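You operate a simulated robot arm through the tools that you are given. There is no shell and no other tool.

Carry out the task below with a simulated robot arm. There is one attempt and no reset: what you move stays moved.

TASK
Cure the yellow disc on HIGH in the curing box.
Fine: open the drawer again after, leave the disc in it and turn the purple dial off; the other discs stay as they are.

The check looks at the end state, three seconds after you hand in, the way a careful person would. Anything else that was tipped, shoved, dropped, spilled or broken makes it a failure.

THE ROBOT
A 7-joint arm with a two-finger parallel gripper, fixed in place. Base frame: the origin is at the foot of the arm, x ahead of it, y to its left, z up; the work surface is at about z = 0.84. Units: m, degrees, N and s.
With the tool pointing down near the work surface it reaches from about 0.3 to 0.74 m from the base axis. Its first joint turns from -143.0 to 143.0 degrees. Payload 3 kg.
The tool frame sits at the grasp point between the pads (the TCP): z along the fingers, y along the line on which they close. The tips reach 0.03 m beyond it. Largest opening 0.094 m; finger width 0.028, thickness 0.01; the body of the gripper, 0.05 by 0.096 m, starts 0.055 m behind the TCP.
Orientation is that of the tool frame in the base frame, as a unit quaternion [w, x, y, z]. With the fingers straight down and closing along the base's y, the tool's x points along the base's -x, its y along +y and its z along -z.

THE INTERFACE
- The arm moves only by the tool arm_command. Its argument "series" is a list of rows, each a list of 7 numbers: the turn, a rotation vector about the tool's x, y, z in rad, then the shift along the tool's x, y, z in m, then the closure in counts, from 0 (fully open) to 255 (shut). In form: [[rx, ry, rz, tx, ty, tz, hand], ...]. A call has 1 to 20 rows; each row is the pose to reach, as a shift and turn from the pose commanded when the call began, along the tool's axes at that moment. Rows are played at 5 a second. More than 0.05 m and 8.6 degrees between two rows, or a gripper value outside its range, and nothing of the call is played. A pose out of reach is approached as far as the arm can. The call stops where the force on the tool passes 40 N (or 10 N more than at its start, if that is more) or the arm is blocked; 0.2 s more then pass. Each finger travels about 0.045 m/s and halts on what it meets, pressing with about 38 N; the grip force reading is that of the motor and also rises with nothing between the fingers. The clock runs only during rows and for 0.2 s after the last one: add rows that repeat a pose to give the fingers time. It gives the time, the measured TCP pose, the force on the tool (base axes), the opening and the grip force at its end, in the units of the frame above (readings bear some noise), with the torque about the TCP (base axes, N m) and any sound that the robot's microphone picked up.
- Cameras (640 x 400 px; columns grow to the right, rows downward): "scene" is fixed at [0.2306, -0.492, 1.4658]; the picture's right is [0.98, -0.20, 0.00], its down [-0.09, -0.42, -0.90] and it looks along [0.18, 0.88, -0.43] (base axes); focal length 308 px, centre (320, 200). "wrist" rides on the gripper at [0.076, 0.014, -0.102] in the tool frame; the picture's right is [-0.18, 0.98, 0.00], its down [-0.75, -0.14, -0.64] and it looks along [-0.63, -0.12, 0.77] (tool axes); focal length 243 px, centre (320, 200). There is no depth. A picture from a camera that has moved, and an enlarged one, comes with that camera's place and axes in the base frame and with its lens. The place of the scene camera against the robot may be out by one fixed shift of up to 0.018 m in any direction.
- camera(camera): a new picture of that camera. The clock stands still meanwhile.
- move_column(by): slides the trunk up (or, below 0, down) by that many m; the arm rides with it, the base frame stays. It gives what a move gives, with no picture.
- enlarge(camera, box): a new picture of the part [left, top, right, bottom] of that camera's present view, enlarged. The clock stands still meanwhile.
- sign_off(): hands the job in; it is judged then, once.

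Nothing tells you positions but the pictures and the camera data. Unless the task says otherwise, let go and move clear before handing in.

The tools are called after "Call:" by a JSON object that holds its "api" and its "payload". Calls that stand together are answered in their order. arm_command: Moves the arm, as the interface text tells. Its arguments: {"type":"object","properties":{"series":{"type":"array","items":{"type":"array","items":{"type":"number"}}}},"required":["series"]} The other tools are called the same way: move_column (by) slides the trunk up or down; camera (camera) takes a picture; enlarge (camera, box) takes an enlarged picture of a part of a camera's view; sign_off () hands the job in.

At the start:

```text
time: 0.0
ee_pos: [0.5065, 0.4006, 1.2522]
orientation: [-0.001, 0.0, 1.0, -0.001]
ft_force: [0.3, -0.2, -0.9]
moment: [0.0, -0.02, 0.02]
opening: 0.0939
gripper_force: 0.1
trunk travel left (down, up): [-0.275, 0.115]
```

scene: 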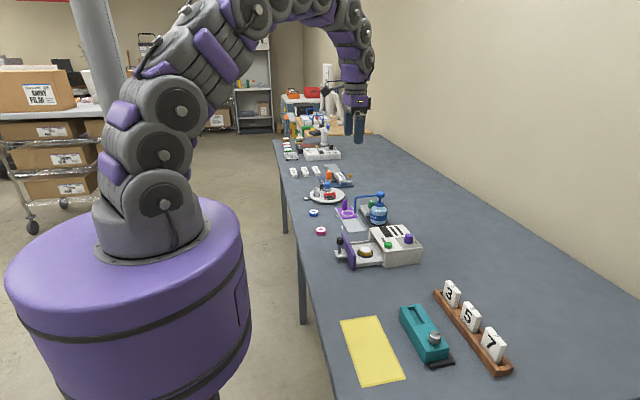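
wrist: 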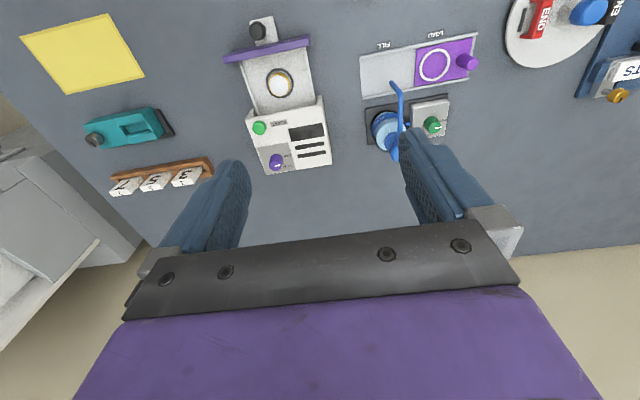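

I see a long table with a white box that has an open drawer, with a purple dial and a green button on top. I'll enlarge the views to find the discs, the box and the dial.

Call:
{"api": "enlarge", "payload": {"camera": "scene", "box": [270, 160, 450, 280]}}

Call:
{"api": "enlarge", "payload": {"camera": "wrist", "box": [200, 0, 360, 200]}}

Call:
{"api": "enlarge", "payload": {"camera": "scene", "box": [270, 100, 390, 200]}}

```text
3.33 times, centred on (360, 220) of scene
camera zoom: at [0.2306, -0.492, 1.4658], right [0.98, -0.2, 0.0], down [-0.09, -0.42, -0.9], along [0.18, 0.88, -0.43], focal length 1027 px, centre (187, 133)
```

zoom: 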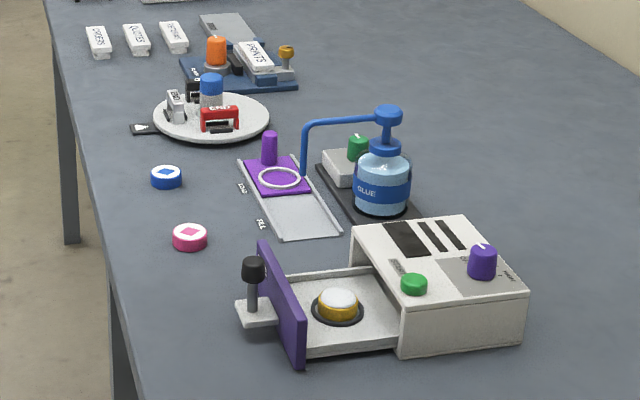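

```text
2.00 times, centred on (280, 100) of wrist
camera zoom: at [0.4298, 0.4149, 1.3547], right [0.18, 0.98, 0.0], down [0.75, -0.14, 0.64], along [0.63, -0.12, -0.77], focal length 485 px, centre (400, 400)
```

zoom: 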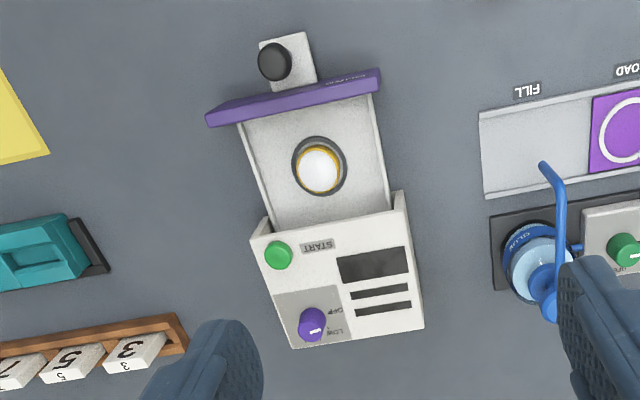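

```text
4.00 times, centred on (330, 150) of scene
camera zoom: at [0.2306, -0.492, 1.4658], right [0.98, -0.2, 0.0], down [-0.09, -0.42, -0.9], along [0.18, 0.88, -0.43], focal length 1232 px, centre (280, 400)
```

zoom: 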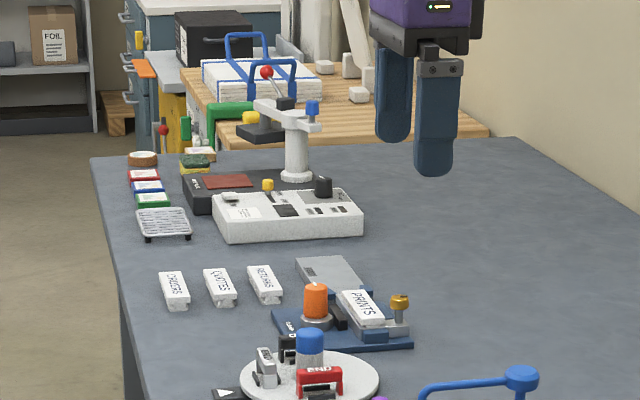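

The curing box is near (0.62, 0.28), with its drawer open toward the robot. The yellow disc already sits in the drawer, the start button is near (0.59, 0.27) and the purple dial near (0.66, 0.28). I'll bring the wrist camera closer to read the dial and check the disc.

Call:
{"api": "arm_command", "payload": {"series": [[0, 0, 0, -0.011, -0.015, 0.024, 0], [0, 0, 0, -0.022, -0.03, 0.048, 0], [0, 0, 0, -0.033, -0.045, 0.073, 0], [0, 0, 0, -0.044, -0.06, 0.097, 0], [0, 0, 0, -0.055, -0.075, 0.121, 0], [0, 0, 0, -0.066, -0.09, 0.145, 0], [0, 0, 0, -0.0765, -0.105, 0.17, 0], [0, 0, 0, -0.0765, -0.105, 0.17, 0]]}}

Call:
{"api": "camera", "payload": {"camera": "wrist"}}

```text
time: 1.8
ee_pos: [0.5805, 0.2931, 1.0842]
orientation: [0.0, 0.001, 1.0, 0.001]
ft_force: [-0.1, 0.5, 0.4]
moment: [0.0, 0.01, 0.0]
opening: 0.0939
gripper_force: 0.0
trunk travel left (down, up): [-0.275, 0.115]
```

```text
taken
camera wrist: at [0.5027, 0.3074, 1.1864], right [0.18, 0.98, 0.0], down [0.75, -0.14, 0.64], along [0.63, -0.12, -0.77], focal length 243 px, centre (320, 200)
```

wrist: 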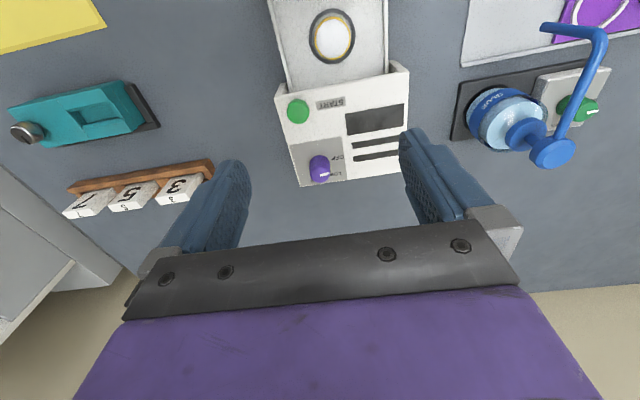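

Call:
{"api": "enlarge", "payload": {"camera": "wrist", "box": [270, 80, 420, 200]}}

Call:
{"api": "enlarge", "payload": {"camera": "wrist", "box": [260, 0, 420, 100]}}

Call:
{"api": "enlarge", "payload": {"camera": "scene", "box": [330, 215, 430, 280]}}

```text
3.33 times, centred on (345, 140) of wrist
camera zoom: at [0.5027, 0.3074, 1.1864], right [0.18, 0.98, 0.0], down [0.75, -0.14, 0.64], along [0.63, -0.12, -0.77], focal length 809 px, centre (237, 400)
```

zoom: 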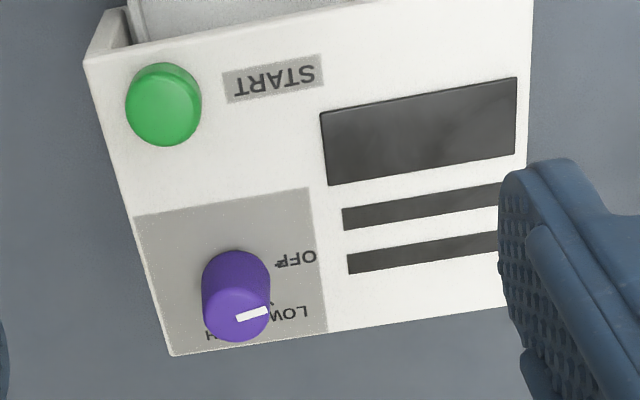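

```text
4.00 times, centred on (340, 50) of wrist
camera zoom: at [0.5027, 0.3074, 1.1864], right [0.18, 0.98, 0.0], down [0.75, -0.14, 0.64], along [0.63, -0.12, -0.77], focal length 970 px, centre (240, 800)
```

zoom: 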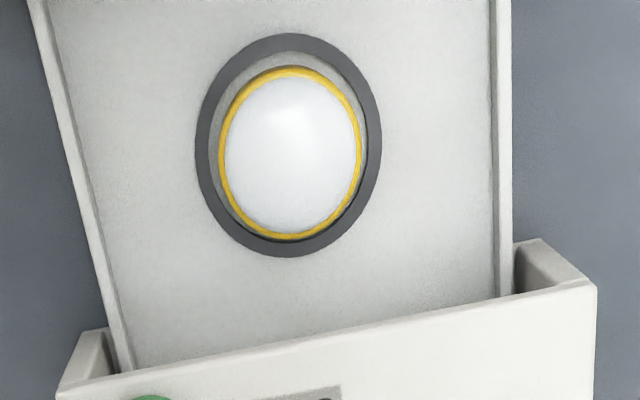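

```text
6.15 times, centred on (380, 248) of scene
camera zoom: at [0.2306, -0.492, 1.4658], right [0.98, -0.2, 0.0], down [-0.09, -0.42, -0.9], along [0.18, 0.88, -0.43], focal length 1895 px, centre (-49, -92)
```

zoom: 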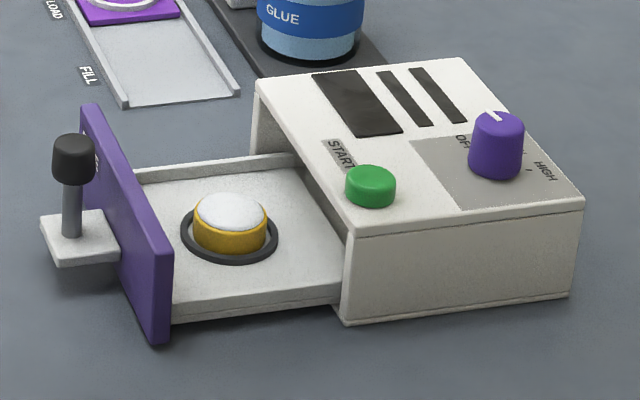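

The yellow disc is already seated in the drawer with a filled white top, so it doesn't need moving. The dial points near OFF, with LOW and HIGH further round toward +x. I'll move further out to look at the dial from more directly above.

Call:
{"api": "arm_command", "payload": {"series": [[0, 0, 0, -0.03, -0.004, 0.01, 0], [0, 0, 0, -0.06, -0.008, 0.02, 0], [0, 0, 0, -0.09, -0.012, 0.03, 0], [0, 0, 0, -0.09, -0.012, 0.03, 0]]}}

Call:
{"api": "camera", "payload": {"camera": "wrist"}}

Call:
{"api": "enlarge", "payload": {"camera": "wrist", "box": [260, 0, 420, 100]}}

```text
time: 2.8
ee_pos: [0.6696, 0.2802, 1.0532]
orientation: [0.001, 0.0, 1.0, 0.0]
ft_force: [-0.1, 0.3, 0.7]
moment: [0.02, 0.01, -0.05]
opening: 0.094
gripper_force: 0.1
trunk travel left (down, up): [-0.275, 0.115]
```

```text
taken
camera wrist: at [0.5928, 0.2942, 1.1569], right [0.18, 0.98, 0.0], down [0.75, -0.14, 0.64], along [0.63, -0.12, -0.77], focal length 243 px, centre (320, 200)
```

wrist: 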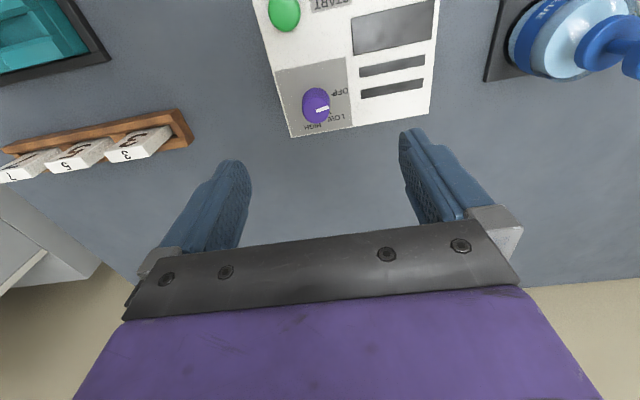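

```text
4.00 times, centred on (340, 50) of wrist
camera zoom: at [0.5928, 0.2942, 1.1569], right [0.18, 0.98, 0.0], down [0.75, -0.14, 0.64], along [0.63, -0.12, -0.77], focal length 970 px, centre (240, 800)
```

zoom: 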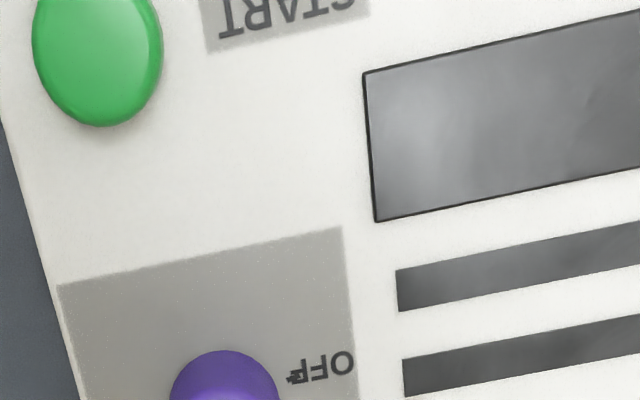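

Call:
{"api": "enlarge", "payload": {"camera": "wrist", "box": [265, 60, 365, 140]}}

```text
5.00 times, centred on (315, 100) of wrist
camera zoom: at [0.5928, 0.2942, 1.1569], right [0.18, 0.98, 0.0], down [0.75, -0.14, 0.64], along [0.63, -0.12, -0.77], focal length 1213 px, centre (345, 700)
```

zoom: 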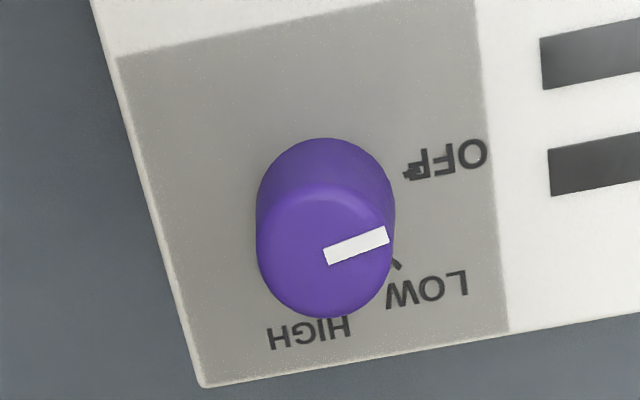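

The dial pointer is at OFF (about 99° in the base frame), LOW is at about 41° and HIGH at about −19°. That means a turn of roughly 120° clockwise seen from above, about a knob at roughly (0.672, 0.275) whose top is at z ≈ 0.929. I'll check the steady pose and pre-rotate the gripper by −60°.

Call:
{"api": "arm_command", "payload": {"series": [[0, 0, 0, 0, 0, 0, 0], [0, 0, 0, 0, 0, 0, 0]]}}

Call:
{"api": "arm_command", "payload": {"series": [[0, 0, -0.131, 0, 0, 0, 0], [0, 0, -0.262, 0, 0, 0, 0], [0, 0, -0.393, 0, 0, 0, 0], [0, 0, -0.524, 0, 0, 0, 0], [0, 0, -0.655, 0, 0, 0, 0], [0, 0, -0.785, 0, 0, 0, 0], [0, 0, -0.916, 0, 0, 0, 0], [0, 0, -1.047, 0, 0, 0, 0], [0, 0, -1.047, 0, 0, 0, 0]]}}

Call:
{"api": "camera", "payload": {"camera": "wrist"}}

Call:
{"api": "camera", "payload": {"camera": "scene"}}

```text
time: 3.4
ee_pos: [0.6706, 0.2805, 1.0542]
orientation: [-0.001, 0.0, 1.0, 0.001]
ft_force: [-0.3, 0.2, -0.7]
moment: [-0.01, -0.01, 0.03]
opening: 0.0942
gripper_force: 0.2
trunk travel left (down, up): [-0.275, 0.115]
```

```text
time: 5.4
ee_pos: [0.6708, 0.2804, 1.0534]
orientation: [0.001, -0.5, 0.866, 0.0]
ft_force: [0.1, -0.2, -0.1]
moment: [0.01, 0.03, 0.01]
opening: 0.0941
gripper_force: 0.1
trunk travel left (down, up): [-0.275, 0.115]
```

```text
taken
camera wrist: at [0.6204, 0.2218, 1.1561], right [-0.76, 0.65, 0.0], down [0.5, 0.58, 0.64], along [0.42, 0.49, -0.77], focal length 243 px, centre (320, 200)
```

wrist: 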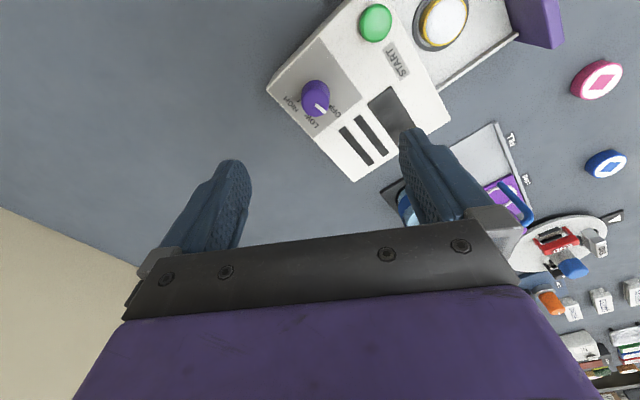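

```text
taken
```

scene: 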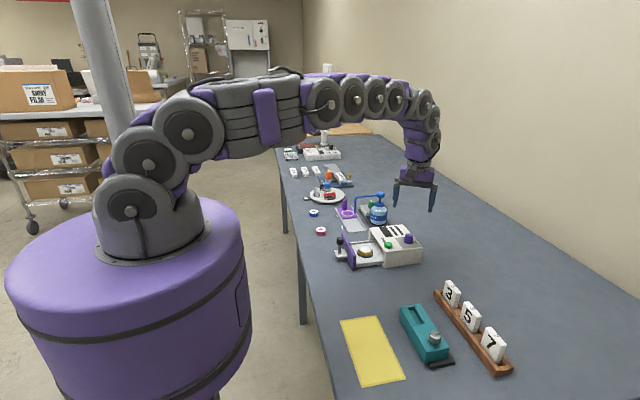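

The pre-rotation worked. I'll enlarge this view to fix the knob position from a second angle.

Call:
{"api": "enlarge", "payload": {"camera": "wrist", "box": [265, 60, 365, 140]}}

Call:
{"api": "enlarge", "payload": {"camera": "wrist", "box": [330, 0, 580, 140]}}

```text
5.00 times, centred on (315, 100) of wrist
camera zoom: at [0.6204, 0.2218, 1.1561], right [-0.76, 0.65, 0.0], down [0.5, 0.58, 0.64], along [0.42, 0.49, -0.77], focal length 1213 px, centre (345, 700)
```

zoom: 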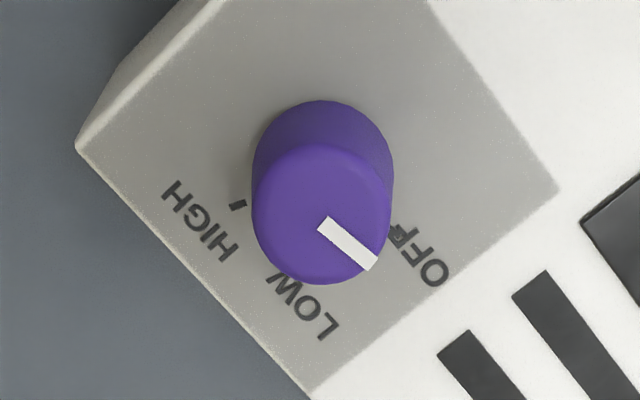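

```text
2.56 times, centred on (455, 70) of wrist
camera zoom: at [0.6204, 0.2218, 1.1561], right [-0.76, 0.65, 0.0], down [0.5, 0.58, 0.64], along [0.42, 0.49, -0.77], focal length 621 px, centre (-26, 533)
```

zoom: 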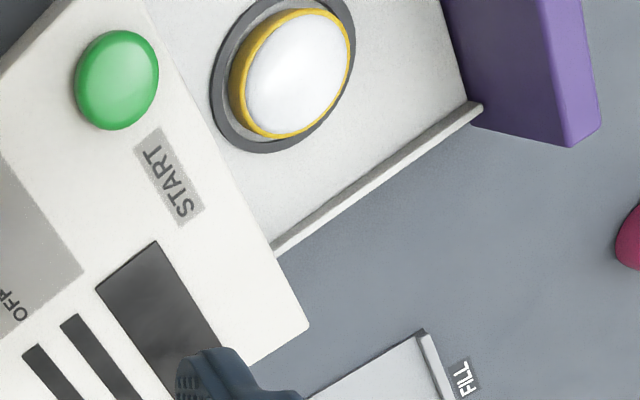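

The knob position agrees from two views: (0.672, 0.275), top at z ≈ 0.929. I'll centre over it and come down with the fingers around it, tips a few millimetres above the box top.

Call:
{"api": "arm_command", "payload": {"series": [[0, 0, 0, 0.00375, -0.0039, 0.0, 90], [0, 0, 0, 0.00375, -0.0039, 0.03, 90], [0, 0, 0, 0.00375, -0.0039, 0.06, 90], [0, 0, 0, 0.00375, -0.0039, 0.085, 90], [0, 0, 0, 0.00375, -0.0039, 0.1, 90], [0, 0, 0, 0.00375, -0.0039, 0.108, 90], [0, 0, 0, 0.00375, -0.0039, 0.114, 90], [0, 0, 0, 0.00375, -0.0039, 0.114, 90]]}}

Call:
{"api": "camera", "payload": {"camera": "wrist"}}

Call:
{"api": "enlarge", "payload": {"camera": "scene", "box": [330, 170, 470, 280]}}

```text
time: 7.2
ee_pos: [0.6741, 0.2756, 0.9406]
orientation: [0.001, -0.5, 0.866, 0.001]
ft_force: [0.0, 0.4, -0.7]
moment: [0.05, -0.01, -0.02]
opening: 0.0608
gripper_force: 0.2
trunk travel left (down, up): [-0.275, 0.115]
```

```text
taken
camera wrist: at [0.6222, 0.2174, 1.0422], right [-0.76, 0.65, 0.0], down [0.5, 0.58, 0.64], along [0.42, 0.49, -0.77], focal length 243 px, centre (320, 200)
```

wrist: 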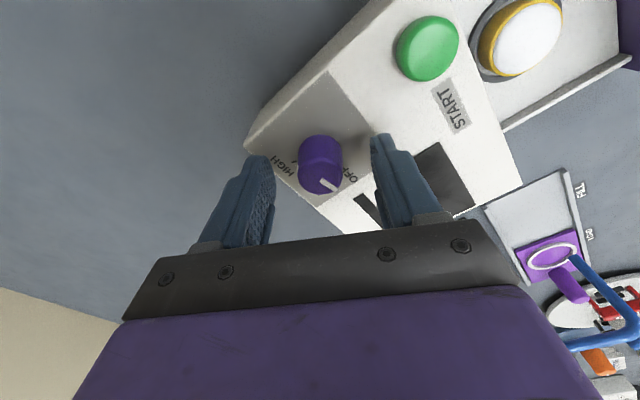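

```text
3.64 times, centred on (400, 225) of scene
camera zoom: at [0.2306, -0.492, 1.4658], right [0.98, -0.2, 0.0], down [-0.09, -0.42, -0.9], along [0.18, 0.88, -0.43], focal length 1120 px, centre (29, 109)
```

zoom: 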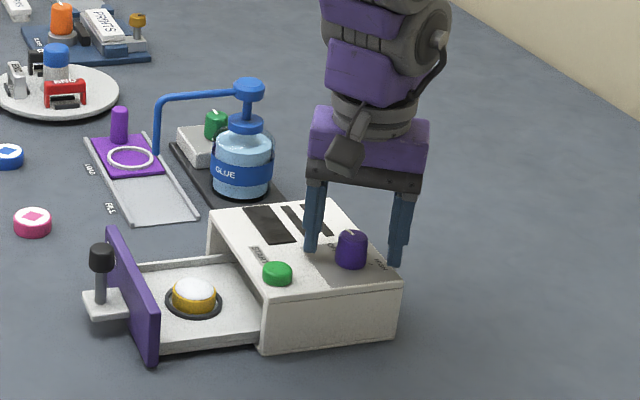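

The knob sits centred between the fingers. I'll close on it and check for sideways force before turning.

Call:
{"api": "arm_command", "payload": {"series": [[0, 0, 0, 0, 0, 0.001, 150], [0, 0, 0, 0, 0, 0.001, 255], [0, 0, 0, 0, 0, 0.001, 255], [0, 0, 0, 0, 0, 0.001, 255], [0, 0, 0, 0, 0, 0.001, 255]]}}

```text
time: 8.4
ee_pos: [0.6739, 0.2769, 0.9383]
orientation: [0.002, -0.5, 0.866, 0.0]
ft_force: [0.1, -0.7, -0.1]
moment: [-0.1, -0.02, 0.01]
opening: 0.0273
gripper_force: 45.2
trunk travel left (down, up): [-0.275, 0.115]
```

The grip is centred, with an opening of 27 mm and no side force. I'll turn 60° clockwise first, which should reach LOW, and check.

Call:
{"api": "arm_command", "payload": {"series": [[0, 0, 0.131, 0, 0, 0, 255], [0, 0, 0.262, 0, 0, 0, 255], [0, 0, 0.393, 0, 0, 0, 255], [0, 0, 0.524, 0, 0, 0, 255], [0, 0, 0.655, 0, 0, 0, 255], [0, 0, 0.785, 0, 0, 0, 255], [0, 0, 0.916, 0, 0, 0, 255], [0, 0, 1.047, 0, 0, 0, 255], [0, 0, 1.047, 0, 0, 0, 255]]}}

Call:
{"api": "enlarge", "payload": {"camera": "wrist", "box": [220, 80, 420, 220]}}

```text
time: 10.4
ee_pos: [0.6728, 0.275, 0.938]
orientation: [0.0, 0.0, 1.0, 0.001]
ft_force: [4.1, -2.6, -2.2]
moment: [-0.02, -0.8, 0.01]
opening: 0.0274
gripper_force: 45.0
trunk travel left (down, up): [-0.275, 0.115]
```

```text
2.86 times, centred on (320, 150) of wrist
camera zoom: at [0.5967, 0.29, 1.0409], right [0.19, 0.98, 0.0], down [0.75, -0.14, 0.64], along [0.63, -0.12, -0.77], focal length 693 px, centre (320, 343)
```

zoom: 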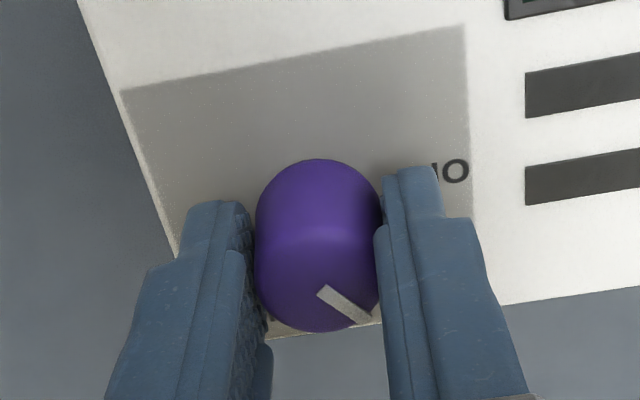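

The pointer has turned with the grip, to about LOW. I'll turn the remaining 60° to HIGH.

Call:
{"api": "arm_command", "payload": {"series": [[0, 0, 0.131, 0, 0, 0, 255], [0, 0, 0.262, 0, 0, 0, 255], [0, 0, 0.393, 0, 0, 0, 255], [0, 0, 0.524, 0, 0, 0, 255], [0, 0, 0.655, 0, 0, 0, 255], [0, 0, 0.785, 0, 0, 0, 255], [0, 0, 0.916, 0, 0, 0, 255], [0, 0, 1.047, 0, 0, 0, 255], [0, 0, 1.047, 0, 0, 0, 255]]}}

Call:
{"api": "enlarge", "payload": {"camera": "wrist", "box": [220, 80, 420, 220]}}

```text
time: 12.4
ee_pos: [0.6733, 0.2751, 0.9387]
orientation: [-0.001, 0.501, 0.865, 0.001]
ft_force: [5.2, -7.7, 0.8]
moment: [-0.28, -0.2, 0.36]
opening: 0.0275
gripper_force: 45.1
trunk travel left (down, up): [-0.275, 0.115]
```

```text
2.86 times, centred on (320, 150) of wrist
camera zoom: at [0.6468, 0.348, 1.041], right [0.94, 0.33, 0.0], down [0.25, -0.72, 0.64], along [0.21, -0.6, -0.77], focal length 693 px, centre (320, 343)
```

zoom: 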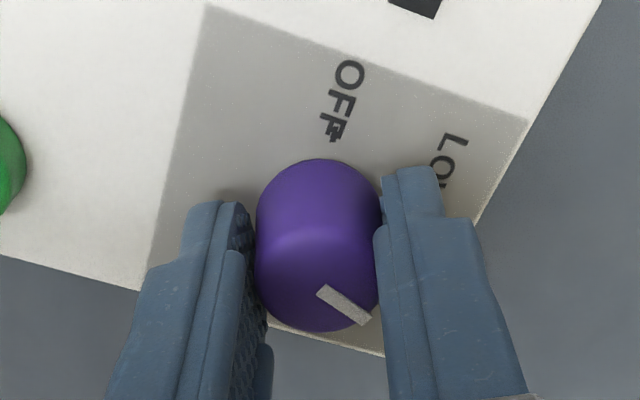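

The turn is complete, and a small torque has appeared that may be an end stop. I'll release, rise and check the pointer.

Call:
{"api": "arm_command", "payload": {"series": [[0, 0, 0, 0, 0, 0, 150], [0, 0, 0, 0, 0, 0, 90], [0, 0, 0, 0, 0, 0, 90], [0, 0, 0, 0, 0, -0.01, 90], [0, 0, 0, 0, 0, -0.04, 90], [0, 0, 0, 0, 0, -0.08, 90], [0, 0, 0, 0, 0, -0.115, 90], [0, 0, 0, 0, 0, -0.115, 90]]}}

Call:
{"api": "enlarge", "payload": {"camera": "wrist", "box": [240, 40, 400, 140]}}

Call:
{"api": "enlarge", "payload": {"camera": "scene", "box": [330, 215, 430, 280]}}

```text
time: 14.2
ee_pos: [0.6739, 0.2758, 1.0538]
orientation: [0.0, 0.5, 0.866, 0.0]
ft_force: [-0.6, 0.6, -0.6]
moment: [-0.01, 0.0, -0.01]
opening: 0.0609
gripper_force: 0.1
trunk travel left (down, up): [-0.275, 0.115]
```

```text
4.00 times, centred on (320, 90) of wrist
camera zoom: at [0.6472, 0.3481, 1.1565], right [0.94, 0.33, 0.0], down [0.25, -0.72, 0.64], along [0.21, -0.6, -0.77], focal length 970 px, centre (320, 640)
```

zoom: 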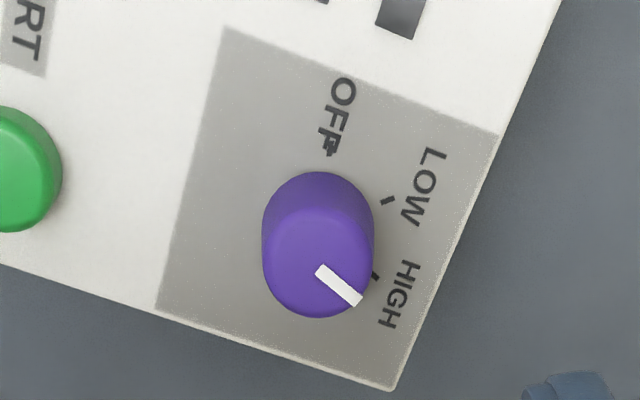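

```text
6.15 times, centred on (380, 248) of scene
camera zoom: at [0.2306, -0.492, 1.4658], right [0.98, -0.2, 0.0], down [-0.09, -0.42, -0.9], along [0.18, 0.88, -0.43], focal length 1895 px, centre (-49, -92)
```

zoom: 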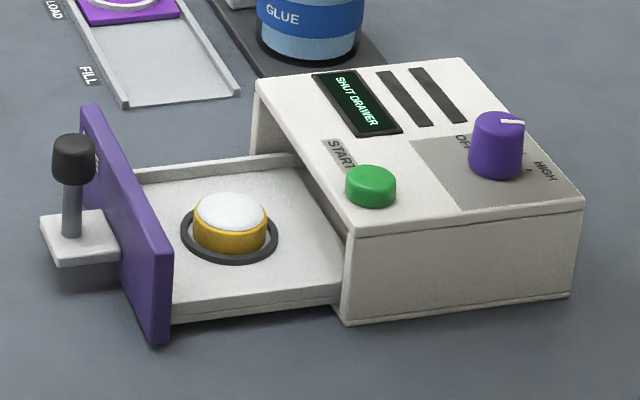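

The pointer is on HIGH (about −19°), and the box display now says "SHUT DRAWER". Next I'll move back over the drawer handle, jaws along y again, and look at it.

Call:
{"api": "arm_command", "payload": {"series": [[0, 0, -0.131, 0.0177, -0.0207, 0, 0], [0, 0, -0.262, 0.0354, -0.0413, 0, 0], [0, 0, -0.393, 0.0531, -0.062, 0, 0], [0, 0, -0.524, 0.0708, -0.0827, 0, 0], [0, 0, -0.655, 0.0885, -0.1033, 0, 0], [0, 0, -0.785, 0.1062, -0.124, 0, 0], [0, 0, -0.916, 0.1239, -0.1446, 0, 0], [0, 0, -1.047, 0.1416, -0.1653, 0, 0], [0, 0, -1.047, 0.1416, -0.1653, 0, 0]]}}

Call:
{"api": "camera", "payload": {"camera": "wrist"}}

Call:
{"api": "enlarge", "payload": {"camera": "wrist", "box": [220, 0, 420, 125]}}

```text
time: 16.2
ee_pos: [0.4599, 0.3154, 1.0538]
orientation: [0.0, -0.001, 1.0, 0.0]
ft_force: [1.2, 0.7, -0.2]
moment: [0.0, -0.02, 0.0]
opening: 0.094
gripper_force: 0.0
trunk travel left (down, up): [-0.275, 0.115]
```

```text
taken
camera wrist: at [0.3826, 0.3297, 1.1562], right [0.18, 0.98, 0.0], down [0.75, -0.14, 0.64], along [0.63, -0.12, -0.77], focal length 243 px, centre (320, 200)
```

wrist: 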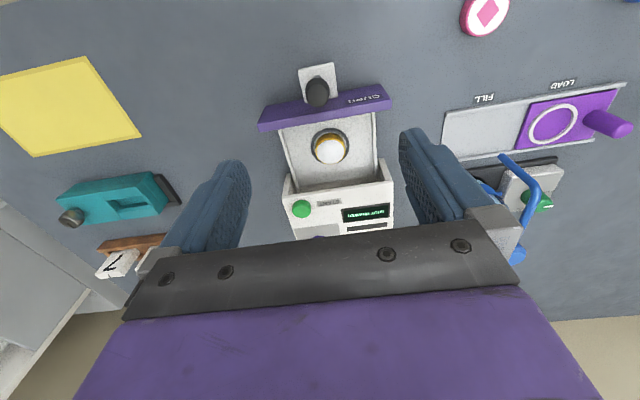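

```text
3.20 times, centred on (320, 62) of wrist
camera zoom: at [0.3826, 0.3297, 1.1562], right [0.18, 0.98, 0.0], down [0.75, -0.14, 0.64], along [0.63, -0.12, -0.77], focal length 776 px, centre (320, 640)
```

zoom: 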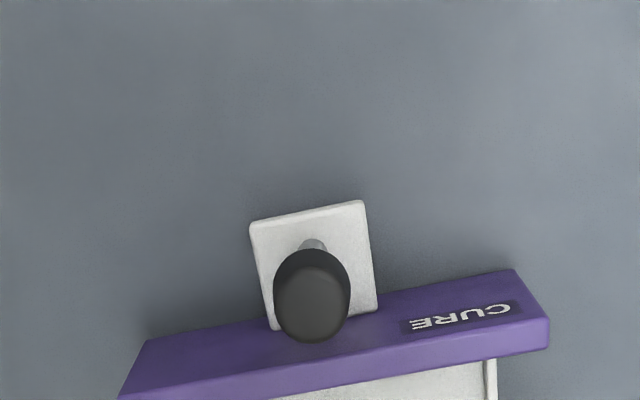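

The handle post's cap is at about (0.4515, 0.3145), with its top at z ≈ 0.917. The drawer runs along x and has about 0.092 m to travel. I'll come down over the post with the jaws along y.

Call:
{"api": "arm_command", "payload": {"series": [[0, 0, 0, 0.0084, -0.0009, 0.0, 80], [0, 0, 0, 0.0084, -0.0009, 0.04, 80], [0, 0, 0, 0.0084, -0.0009, 0.08, 80], [0, 0, 0, 0.0084, -0.0009, 0.11, 80], [0, 0, 0, 0.0084, -0.0009, 0.13, 80], [0, 0, 0, 0.0084, -0.0009, 0.1415, 80], [0, 0, 0, 0.0084, -0.0009, 0.1415, 80]]}}

Call:
{"api": "camera", "payload": {"camera": "wrist"}}

Call:
{"api": "enlarge", "payload": {"camera": "scene", "box": [310, 190, 430, 280]}}

```text
time: 17.8
ee_pos: [0.4501, 0.3162, 0.913]
orientation: [0.0, 0.0, 1.0, 0.001]
ft_force: [0.0, -0.3, 0.6]
moment: [0.02, 0.02, 0.01]
opening: 0.0644
gripper_force: 0.0
trunk travel left (down, up): [-0.275, 0.115]
```

```text
taken
camera wrist: at [0.3735, 0.3297, 1.0146], right [0.18, 0.98, 0.0], down [0.75, -0.14, 0.64], along [0.63, -0.12, -0.77], focal length 243 px, centre (320, 200)
```

wrist: 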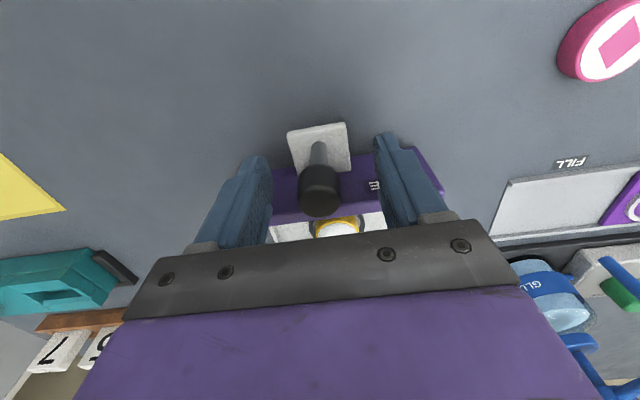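

```text
4.44 times, centred on (370, 235) of scene
camera zoom: at [0.2306, -0.492, 1.4658], right [0.98, -0.2, 0.0], down [-0.09, -0.42, -0.9], along [0.18, 0.88, -0.43], focal length 1369 px, centre (98, 44)
```

zoom: 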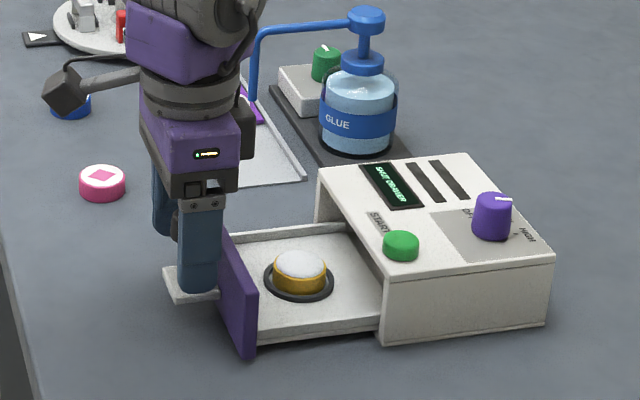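

The cap sits between the fingers. I'll close on it.

Call:
{"api": "arm_command", "payload": {"series": [[0, 0, 0, 0, 0, 0, 150], [0, 0, 0, 0, 0, 0, 255], [0, 0, 0, 0, 0, 0, 255], [0, 0, 0, 0, 0, 0, 255], [0, 0, 0, 0, 0, 0, 255]]}}

```text
time: 19.0
ee_pos: [0.4507, 0.3157, 0.9117]
orientation: [-0.001, 0.0, 1.0, 0.0]
ft_force: [-0.8, -4.8, -3.0]
moment: [-0.08, -0.03, -0.06]
opening: 0.0236
gripper_force: 44.9
trunk travel left (down, up): [-0.275, 0.115]
```

The post is gripped. I'll push the drawer in slowly and stop short of the end first.

Call:
{"api": "arm_command", "payload": {"series": [[0, 0, 0, -0.004, 0, 0, 255], [0, 0, 0, -0.01, 0, 0, 255], [0, 0, 0, -0.018, 0, 0, 255], [0, 0, 0, -0.026, 0, 0, 255], [0, 0, 0, -0.034, 0, 0, 255], [0, 0, 0, -0.042, 0, 0, 255], [0, 0, 0, -0.05, 0, 0, 255], [0, 0, 0, -0.058, 0, 0, 255], [0, 0, 0, -0.066, 0, 0, 255], [0, 0, 0, -0.074, 0, 0, 255], [0, 0, 0, -0.08, 0, 0, 255], [0, 0, 0, -0.08, 0, 0, 255]]}}

Call:
{"api": "enlarge", "payload": {"camera": "scene", "box": [310, 190, 430, 280]}}

Call:
{"api": "camera", "payload": {"camera": "wrist"}}

```text
time: 21.6
ee_pos: [0.5323, 0.3153, 0.9122]
orientation: [0.0, 0.001, 1.0, 0.001]
ft_force: [-0.1, -9.7, -8.6]
moment: [0.09, -0.73, -0.18]
opening: 0.0237
gripper_force: 44.5
trunk travel left (down, up): [-0.275, 0.115]
```

```text
4.44 times, centred on (370, 235) of scene
camera zoom: at [0.2306, -0.492, 1.4658], right [0.98, -0.2, 0.0], down [-0.09, -0.42, -0.9], along [0.18, 0.88, -0.43], focal length 1369 px, centre (98, 44)
```

zoom: 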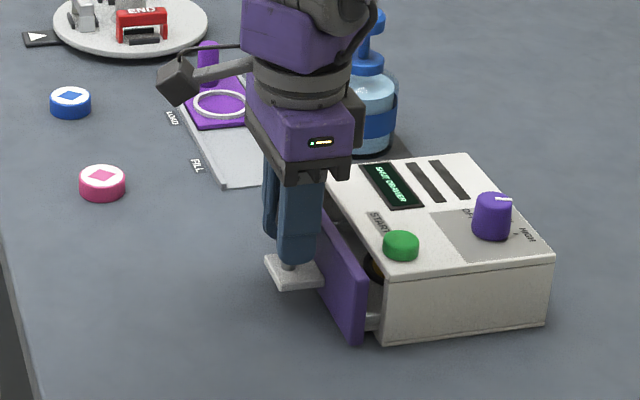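

```text
taken
camera wrist: at [0.4543, 0.3289, 1.0148], right [0.18, 0.98, 0.0], down [0.75, -0.14, 0.64], along [0.63, -0.12, -0.77], focal length 243 px, centre (320, 200)
```

wrist: 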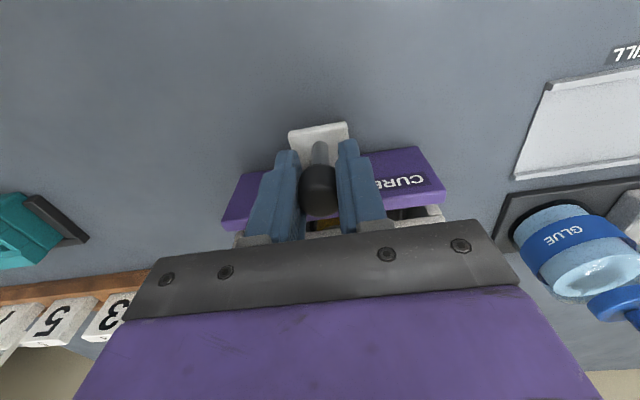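

The drawer is nearly shut, with about 1–2 cm left. I'll continue in small steps and watch the force.

Call:
{"api": "arm_command", "payload": {"series": [[0, 0, 0, -0.003, 0, 0, 255], [0, 0, 0, -0.006, 0, 0, 255], [0, 0, 0, -0.009, 0, 0, 255], [0, 0, 0, -0.009, 0, 0, 255]]}}

Call:
{"api": "enlarge", "payload": {"camera": "scene", "box": [340, 210, 430, 280]}}

```text
time: 22.6
ee_pos: [0.5398, 0.3148, 0.9122]
orientation: [0.0, 0.0, 1.0, 0.0]
ft_force: [1.3, -7.7, -1.0]
moment: [-0.13, 0.75, 0.17]
opening: 0.0236
gripper_force: 45.4
trunk travel left (down, up): [-0.275, 0.115]
```

```text
5.71 times, centred on (385, 245) of scene
camera zoom: at [0.2306, -0.492, 1.4658], right [0.98, -0.2, 0.0], down [-0.09, -0.42, -0.9], along [0.18, 0.88, -0.43], focal length 1760 px, centre (-51, -57)
```

zoom: 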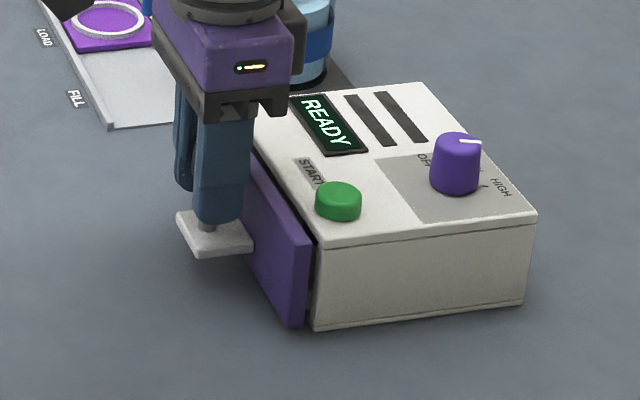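

The display now reads "READY", with a thin gap left. I'll nudge a few more millimetres to seat the drawer.

Call:
{"api": "arm_command", "payload": {"series": [[0, 0, 0, -0.002, 0, 0, 255], [0, 0, 0, -0.004, 0, 0, 255], [0, 0, 0, -0.004, 0, 0, 255]]}}

Call:
{"api": "enlarge", "payload": {"camera": "scene", "box": [340, 210, 430, 280]}}

```text
time: 23.4
ee_pos: [0.5447, 0.3151, 0.9115]
orientation: [0.001, 0.0, 1.0, 0.001]
ft_force: [-1.7, -9.6, -1.3]
moment: [0.02, 0.0, -0.09]
opening: 0.0239
gripper_force: 45.5
trunk travel left (down, up): [-0.275, 0.115]
```

```text
5.71 times, centred on (385, 245) of scene
camera zoom: at [0.2306, -0.492, 1.4658], right [0.98, -0.2, 0.0], down [-0.09, -0.42, -0.9], along [0.18, 0.88, -0.43], focal length 1760 px, centre (-51, -57)
```

zoom: 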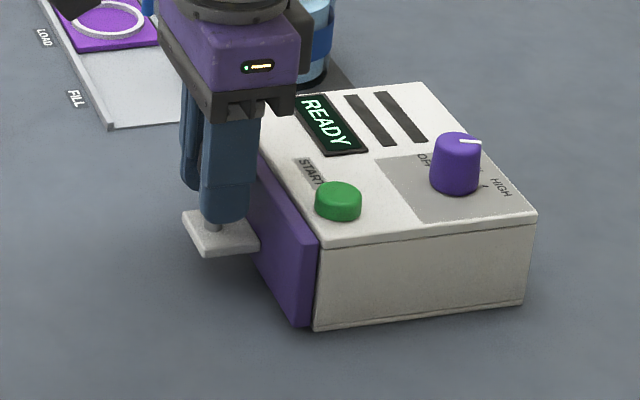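

The drawer is flush and READY is lit. I'll release the handle, rise, close the fingers and move above the START button at about (0.597, 0.2635).

Call:
{"api": "arm_command", "payload": {"series": [[0, 0, 0, 0, 0, 0, 180], [0, 0, 0, 0, 0, 0, 80], [0, 0, 0, 0, 0, 0, 80], [0, 0, 0, 0, 0, -0.02, 80], [0, 0, 0, 0, 0, -0.05, 80], [0, 0, 0, 0, 0, -0.08, 80], [0, 0, 0, -0.02, -0.02, -0.08, 255], [0, 0, 0, -0.04, -0.04, -0.08, 255], [0, 0, 0, -0.0523, -0.0516, -0.08, 255], [0, 0, 0, -0.0523, -0.0516, -0.08, 255], [0, 0, 0, -0.0523, -0.0516, -0.08, 255]]}}

Call:
{"api": "camera", "payload": {"camera": "wrist"}}

Call:
{"api": "enlarge", "payload": {"camera": "scene", "box": [340, 190, 440, 280]}}

```text
time: 25.8
ee_pos: [0.5963, 0.2638, 0.9927]
orientation: [0.0, 0.0, 1.0, 0.0]
ft_force: [0.3, 0.4, 0.3]
moment: [0.04, 0.0, -0.02]
opening: 0.0
gripper_force: 32.7
trunk travel left (down, up): [-0.275, 0.115]
```

```text
taken
camera wrist: at [0.5188, 0.2777, 1.095], right [0.18, 0.98, 0.0], down [0.75, -0.14, 0.64], along [0.63, -0.12, -0.77], focal length 243 px, centre (320, 200)
```

wrist: 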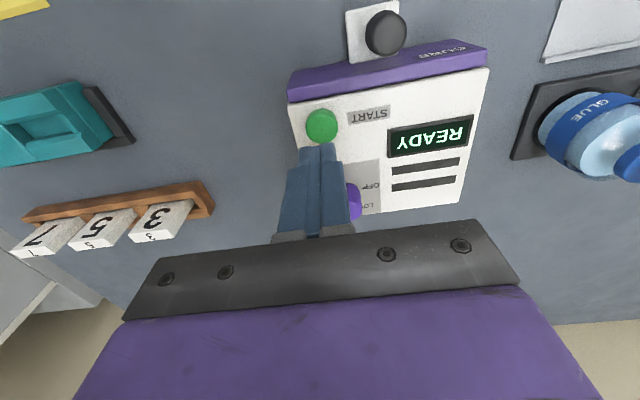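

```text
4.44 times, centred on (390, 235) of scene
camera zoom: at [0.2306, -0.492, 1.4658], right [0.98, -0.2, 0.0], down [-0.09, -0.42, -0.9], along [0.18, 0.88, -0.43], focal length 1369 px, centre (9, 44)
```

zoom: 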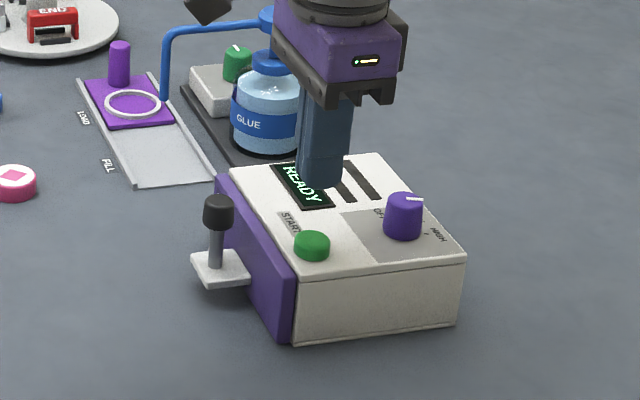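

The closed fingertips are right above the START button. I'll come down slowly and press.

Call:
{"api": "arm_command", "payload": {"series": [[0, 0, 0, 0, 0, 0.02, 255], [0, 0, 0, 0, 0, 0.035, 255], [0, 0, 0, 0, 0, 0.042, 255], [0, 0, 0, 0, 0, 0.046, 255], [0, 0, 0, 0, 0, 0.049, 255], [0, 0, 0, 0, 0, 0.051, 255]]}}

Call:
{"api": "enlarge", "payload": {"camera": "scene", "box": [340, 190, 440, 280]}}

```text
time: 27.2
ee_pos: [0.5959, 0.264, 0.9415]
orientation: [0.0, -0.001, 1.0, 0.001]
ft_force: [-2.0, 0.4, 1.9]
moment: [0.04, 0.08, -0.01]
opening: 0.0002
gripper_force: 33.5
trunk travel left (down, up): [-0.275, 0.115]
heard: click
```

```text
4.44 times, centred on (390, 235) of scene
camera zoom: at [0.2306, -0.492, 1.4658], right [0.98, -0.2, 0.0], down [-0.09, -0.42, -0.9], along [0.18, 0.88, -0.43], focal length 1369 px, centre (9, 44)
```

zoom: 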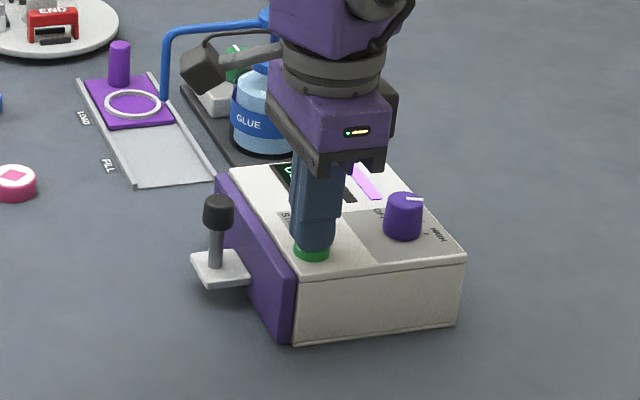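

I heard a click, and a vent slot on the box now glows, so the cure appears to have started. I'll rise clear of the button and read the display.

Call:
{"api": "arm_command", "payload": {"series": [[0, 0, 0, 0, 0, -0.01, 255], [0, 0, 0, 0, 0, -0.03, 255], [0, 0, 0, 0, 0, -0.06, 255], [0, 0, 0, 0.03, 0, -0.08, 255]]}}

Call:
{"api": "enlarge", "payload": {"camera": "scene", "box": [340, 190, 440, 280]}}

Call:
{"api": "camera", "payload": {"camera": "wrist"}}

```text
time: 28.2
ee_pos: [0.5646, 0.2633, 1.0224]
orientation: [-0.001, 0.0, 1.0, 0.0]
ft_force: [0.7, -0.3, -0.2]
moment: [-0.01, 0.0, 0.01]
opening: 0.0
gripper_force: 32.5
trunk travel left (down, up): [-0.275, 0.115]
```

```text
4.44 times, centred on (390, 235) of scene
camera zoom: at [0.2306, -0.492, 1.4658], right [0.98, -0.2, 0.0], down [-0.09, -0.42, -0.9], along [0.18, 0.88, -0.43], focal length 1369 px, centre (9, 44)
```

zoom: 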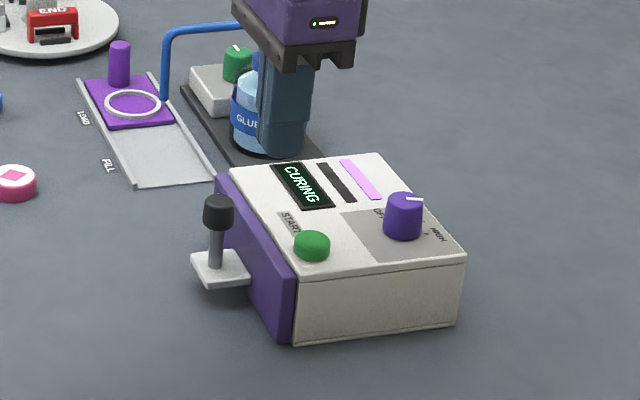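

```text
taken
camera wrist: at [0.4872, 0.2769, 1.1247], right [0.18, 0.98, 0.0], down [0.75, -0.14, 0.64], along [0.63, -0.12, -0.77], focal length 243 px, centre (320, 200)
```

wrist: 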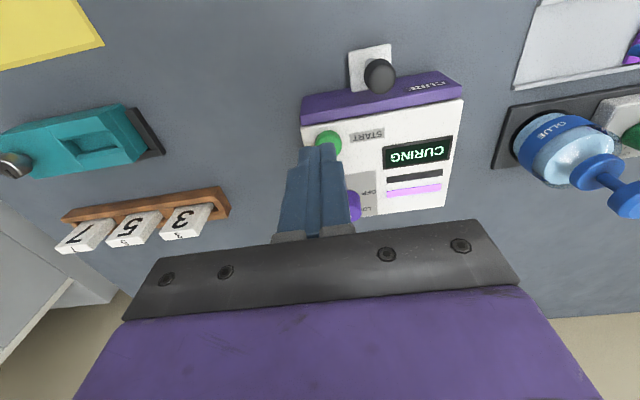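

The display reads "CURING". While it runs, I'll position above the closed drawer's handle with the fingers open and wait for the finish signal.

Call:
{"api": "arm_command", "payload": {"series": [[0, 0, 0, 0.01, 0.026, 0, 160], [0, 0, 0, 0.0199, 0.0518, 0, 80], [0, 0, 0, 0.0199, 0.0518, 0, 80], [0, 0, 0, 0.0199, 0.0518, 0, 80], [0, 0, 0, 0.0199, 0.0518, 0, 80], [0, 0, 0, 0.0199, 0.0518, 0, 80], [0, 0, 0, 0.0199, 0.0518, 0, 80], [0, 0, 0, 0.0199, 0.0518, 0, 80], [0, 0, 0, 0.0199, 0.0518, 0, 80], [0, 0, 0, 0.0199, 0.0518, 0, 80]]}}

Call:
{"api": "enlarge", "payload": {"camera": "scene", "box": [340, 190, 440, 280]}}

Call:
{"api": "camera", "payload": {"camera": "wrist"}}

```text
time: 30.4
ee_pos: [0.5461, 0.3156, 1.023]
orientation: [0.0, 0.0, 1.0, 0.001]
ft_force: [0.2, 0.4, 0.3]
moment: [0.02, -0.03, -0.01]
opening: 0.0645
gripper_force: 0.1
trunk travel left (down, up): [-0.275, 0.115]
```

```text
4.44 times, centred on (390, 235) of scene
camera zoom: at [0.2306, -0.492, 1.4658], right [0.98, -0.2, 0.0], down [-0.09, -0.42, -0.9], along [0.18, 0.88, -0.43], focal length 1369 px, centre (9, 44)
```

zoom: 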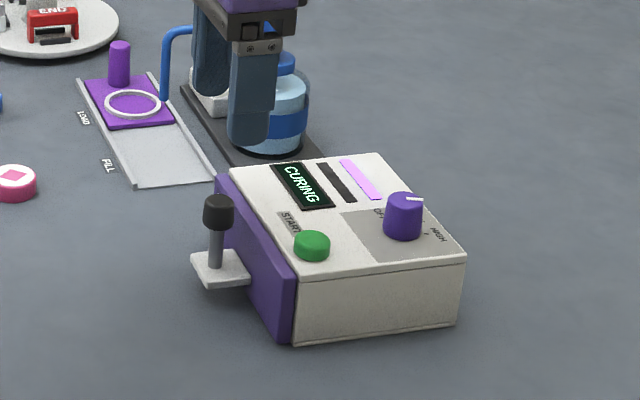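

```text
taken
camera wrist: at [0.4694, 0.3296, 1.1247], right [0.18, 0.98, 0.0], down [0.75, -0.14, 0.64], along [0.63, -0.12, -0.77], focal length 243 px, centre (320, 200)
```

wrist: 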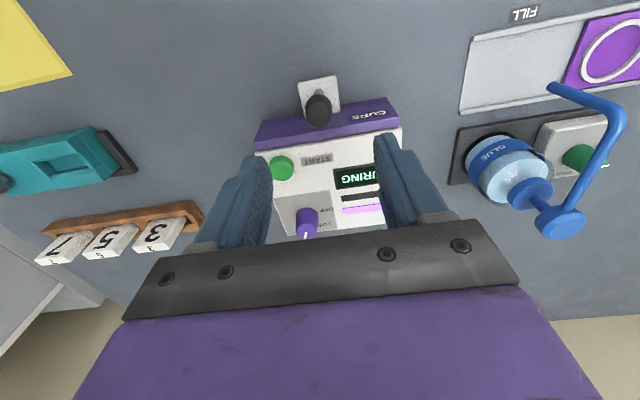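

It is still curing. I'll hold here and listen.

Call:
{"api": "arm_command", "payload": {"series": [[0, 0, 0, 0, 0, 0, 80], [0, 0, 0, 0, 0, 0, 80], [0, 0, 0, 0, 0, 0, 80], [0, 0, 0, 0, 0, 0, 80], [0, 0, 0, 0, 0, 0, 80], [0, 0, 0, 0, 0, 0, 80], [0, 0, 0, 0, 0, 0, 80], [0, 0, 0, 0, 0, 0, 80], [0, 0, 0, 0, 0, 0, 80], [0, 0, 0, 0, 0, 0, 80], [0, 0, 0, 0, 0, 0, 80], [0, 0, 0, 0, 0, 0, 80], [0, 0, 0, 0, 0, 0, 80], [0, 0, 0, 0, 0, 0, 80], [0, 0, 0, 0, 0, 0, 80], [0, 0, 0, 0, 0, 0, 80], [0, 0, 0, 0, 0, 0, 80], [0, 0, 0, 0, 0, 0, 80], [0, 0, 0, 0, 0, 0, 80], [0, 0, 0, 0, 0, 0, 80]]}}

Call:
{"api": "enlarge", "payload": {"camera": "scene", "box": [340, 190, 440, 280]}}

```text
time: 34.6
ee_pos: [0.5467, 0.316, 1.022]
orientation: [0.0, 0.0, 1.0, 0.001]
ft_force: [0.0, 0.8, -0.3]
moment: [-0.03, 0.0, 0.0]
opening: 0.0643
gripper_force: 0.0
trunk travel left (down, up): [-0.275, 0.115]
```

```text
4.44 times, centred on (390, 235) of scene
camera zoom: at [0.2306, -0.492, 1.4658], right [0.98, -0.2, 0.0], down [-0.09, -0.42, -0.9], along [0.18, 0.88, -0.43], focal length 1369 px, centre (9, 44)
```

zoom: 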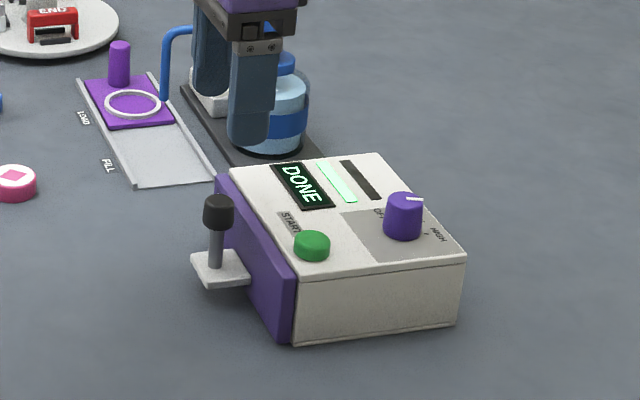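

The display shows "DONE" with a green light. Next I'll come down over the handle, grip it and pull the drawer back out.

Call:
{"api": "arm_command", "payload": {"series": [[0, 0, 0, 0.002, -0.001, 0.03, 80], [0, 0, 0, 0.002, -0.001, 0.06, 80], [0, 0, 0, 0.002, -0.001, 0.09, 80], [0, 0, 0, 0.002, -0.001, 0.105, 80], [0, 0, 0, 0.002, -0.001, 0.11, 80], [0, 0, 0, 0.002, -0.001, 0.11, 150], [0, 0, 0, 0.002, -0.001, 0.11, 255], [0, 0, 0, 0.002, -0.001, 0.11, 255], [0, 0, 0, 0.002, -0.001, 0.11, 255], [0, 0, 0, 0.002, -0.001, 0.11, 255]]}}

Call:
{"api": "camera", "payload": {"camera": "wrist"}}

```text
time: 36.8
ee_pos: [0.5446, 0.3144, 0.9111]
orientation: [0.0, 0.0, 1.0, 0.001]
ft_force: [0.0, 0.9, -2.0]
moment: [-0.01, -0.11, -0.01]
opening: 0.0236
gripper_force: 44.7
trunk travel left (down, up): [-0.275, 0.115]
```

```text
taken
camera wrist: at [0.4677, 0.3289, 1.0138], right [0.18, 0.98, 0.0], down [0.75, -0.14, 0.64], along [0.63, -0.12, -0.77], focal length 243 px, centre (320, 200)
```

wrist: 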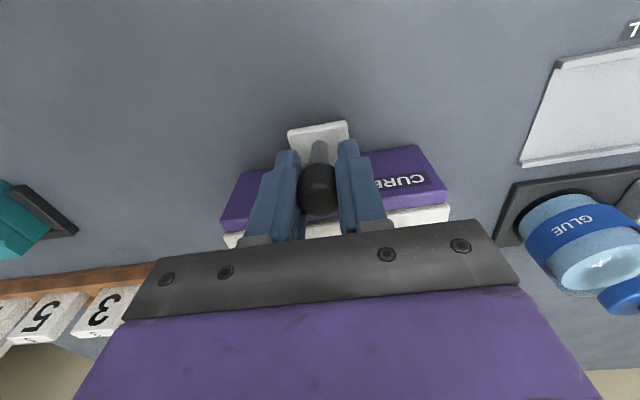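

The handle is gripped. I'll pull the drawer out slowly, about 0.092 m, back to where it started.

Call:
{"api": "arm_command", "payload": {"series": [[0, 0, 0, 0.003, 0, 0, 255], [0, 0, 0, 0.009, 0, 0, 255], [0, 0, 0, 0.016, 0, 0, 255], [0, 0, 0, 0.024, 0, 0, 255], [0, 0, 0, 0.032, 0, 0, 255], [0, 0, 0, 0.04, 0, 0, 255], [0, 0, 0, 0.048, 0, 0, 255], [0, 0, 0, 0.056, 0, 0, 255], [0, 0, 0, 0.064, 0, 0, 255], [0, 0, 0, 0.072, 0, 0, 255], [0, 0, 0, 0.079, 0, 0, 255], [0, 0, 0, 0.085, 0, 0, 255], [0, 0, 0, 0.089, 0, 0, 255], [0, 0, 0, 0.092, 0, 0, 255], [0, 0, 0, 0.092, 0, 0, 255]]}}

Call:
{"api": "enlarge", "payload": {"camera": "scene", "box": [310, 190, 430, 280]}}

```text
time: 40.0
ee_pos: [0.4511, 0.3157, 0.9108]
orientation: [0.0, 0.0, 1.0, 0.001]
ft_force: [-0.5, 6.3, 12.2]
moment: [0.02, 0.66, 0.03]
opening: 0.0231
gripper_force: 45.0
trunk travel left (down, up): [-0.275, 0.115]
```

```text
4.44 times, centred on (370, 235) of scene
camera zoom: at [0.2306, -0.492, 1.4658], right [0.98, -0.2, 0.0], down [-0.09, -0.42, -0.9], along [0.18, 0.88, -0.43], focal length 1369 px, centre (98, 44)
```

zoom: 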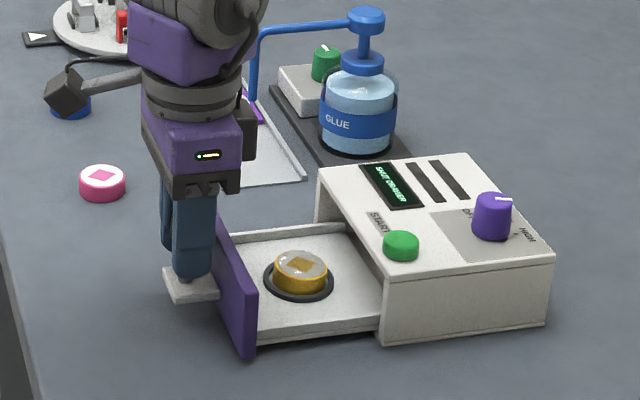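

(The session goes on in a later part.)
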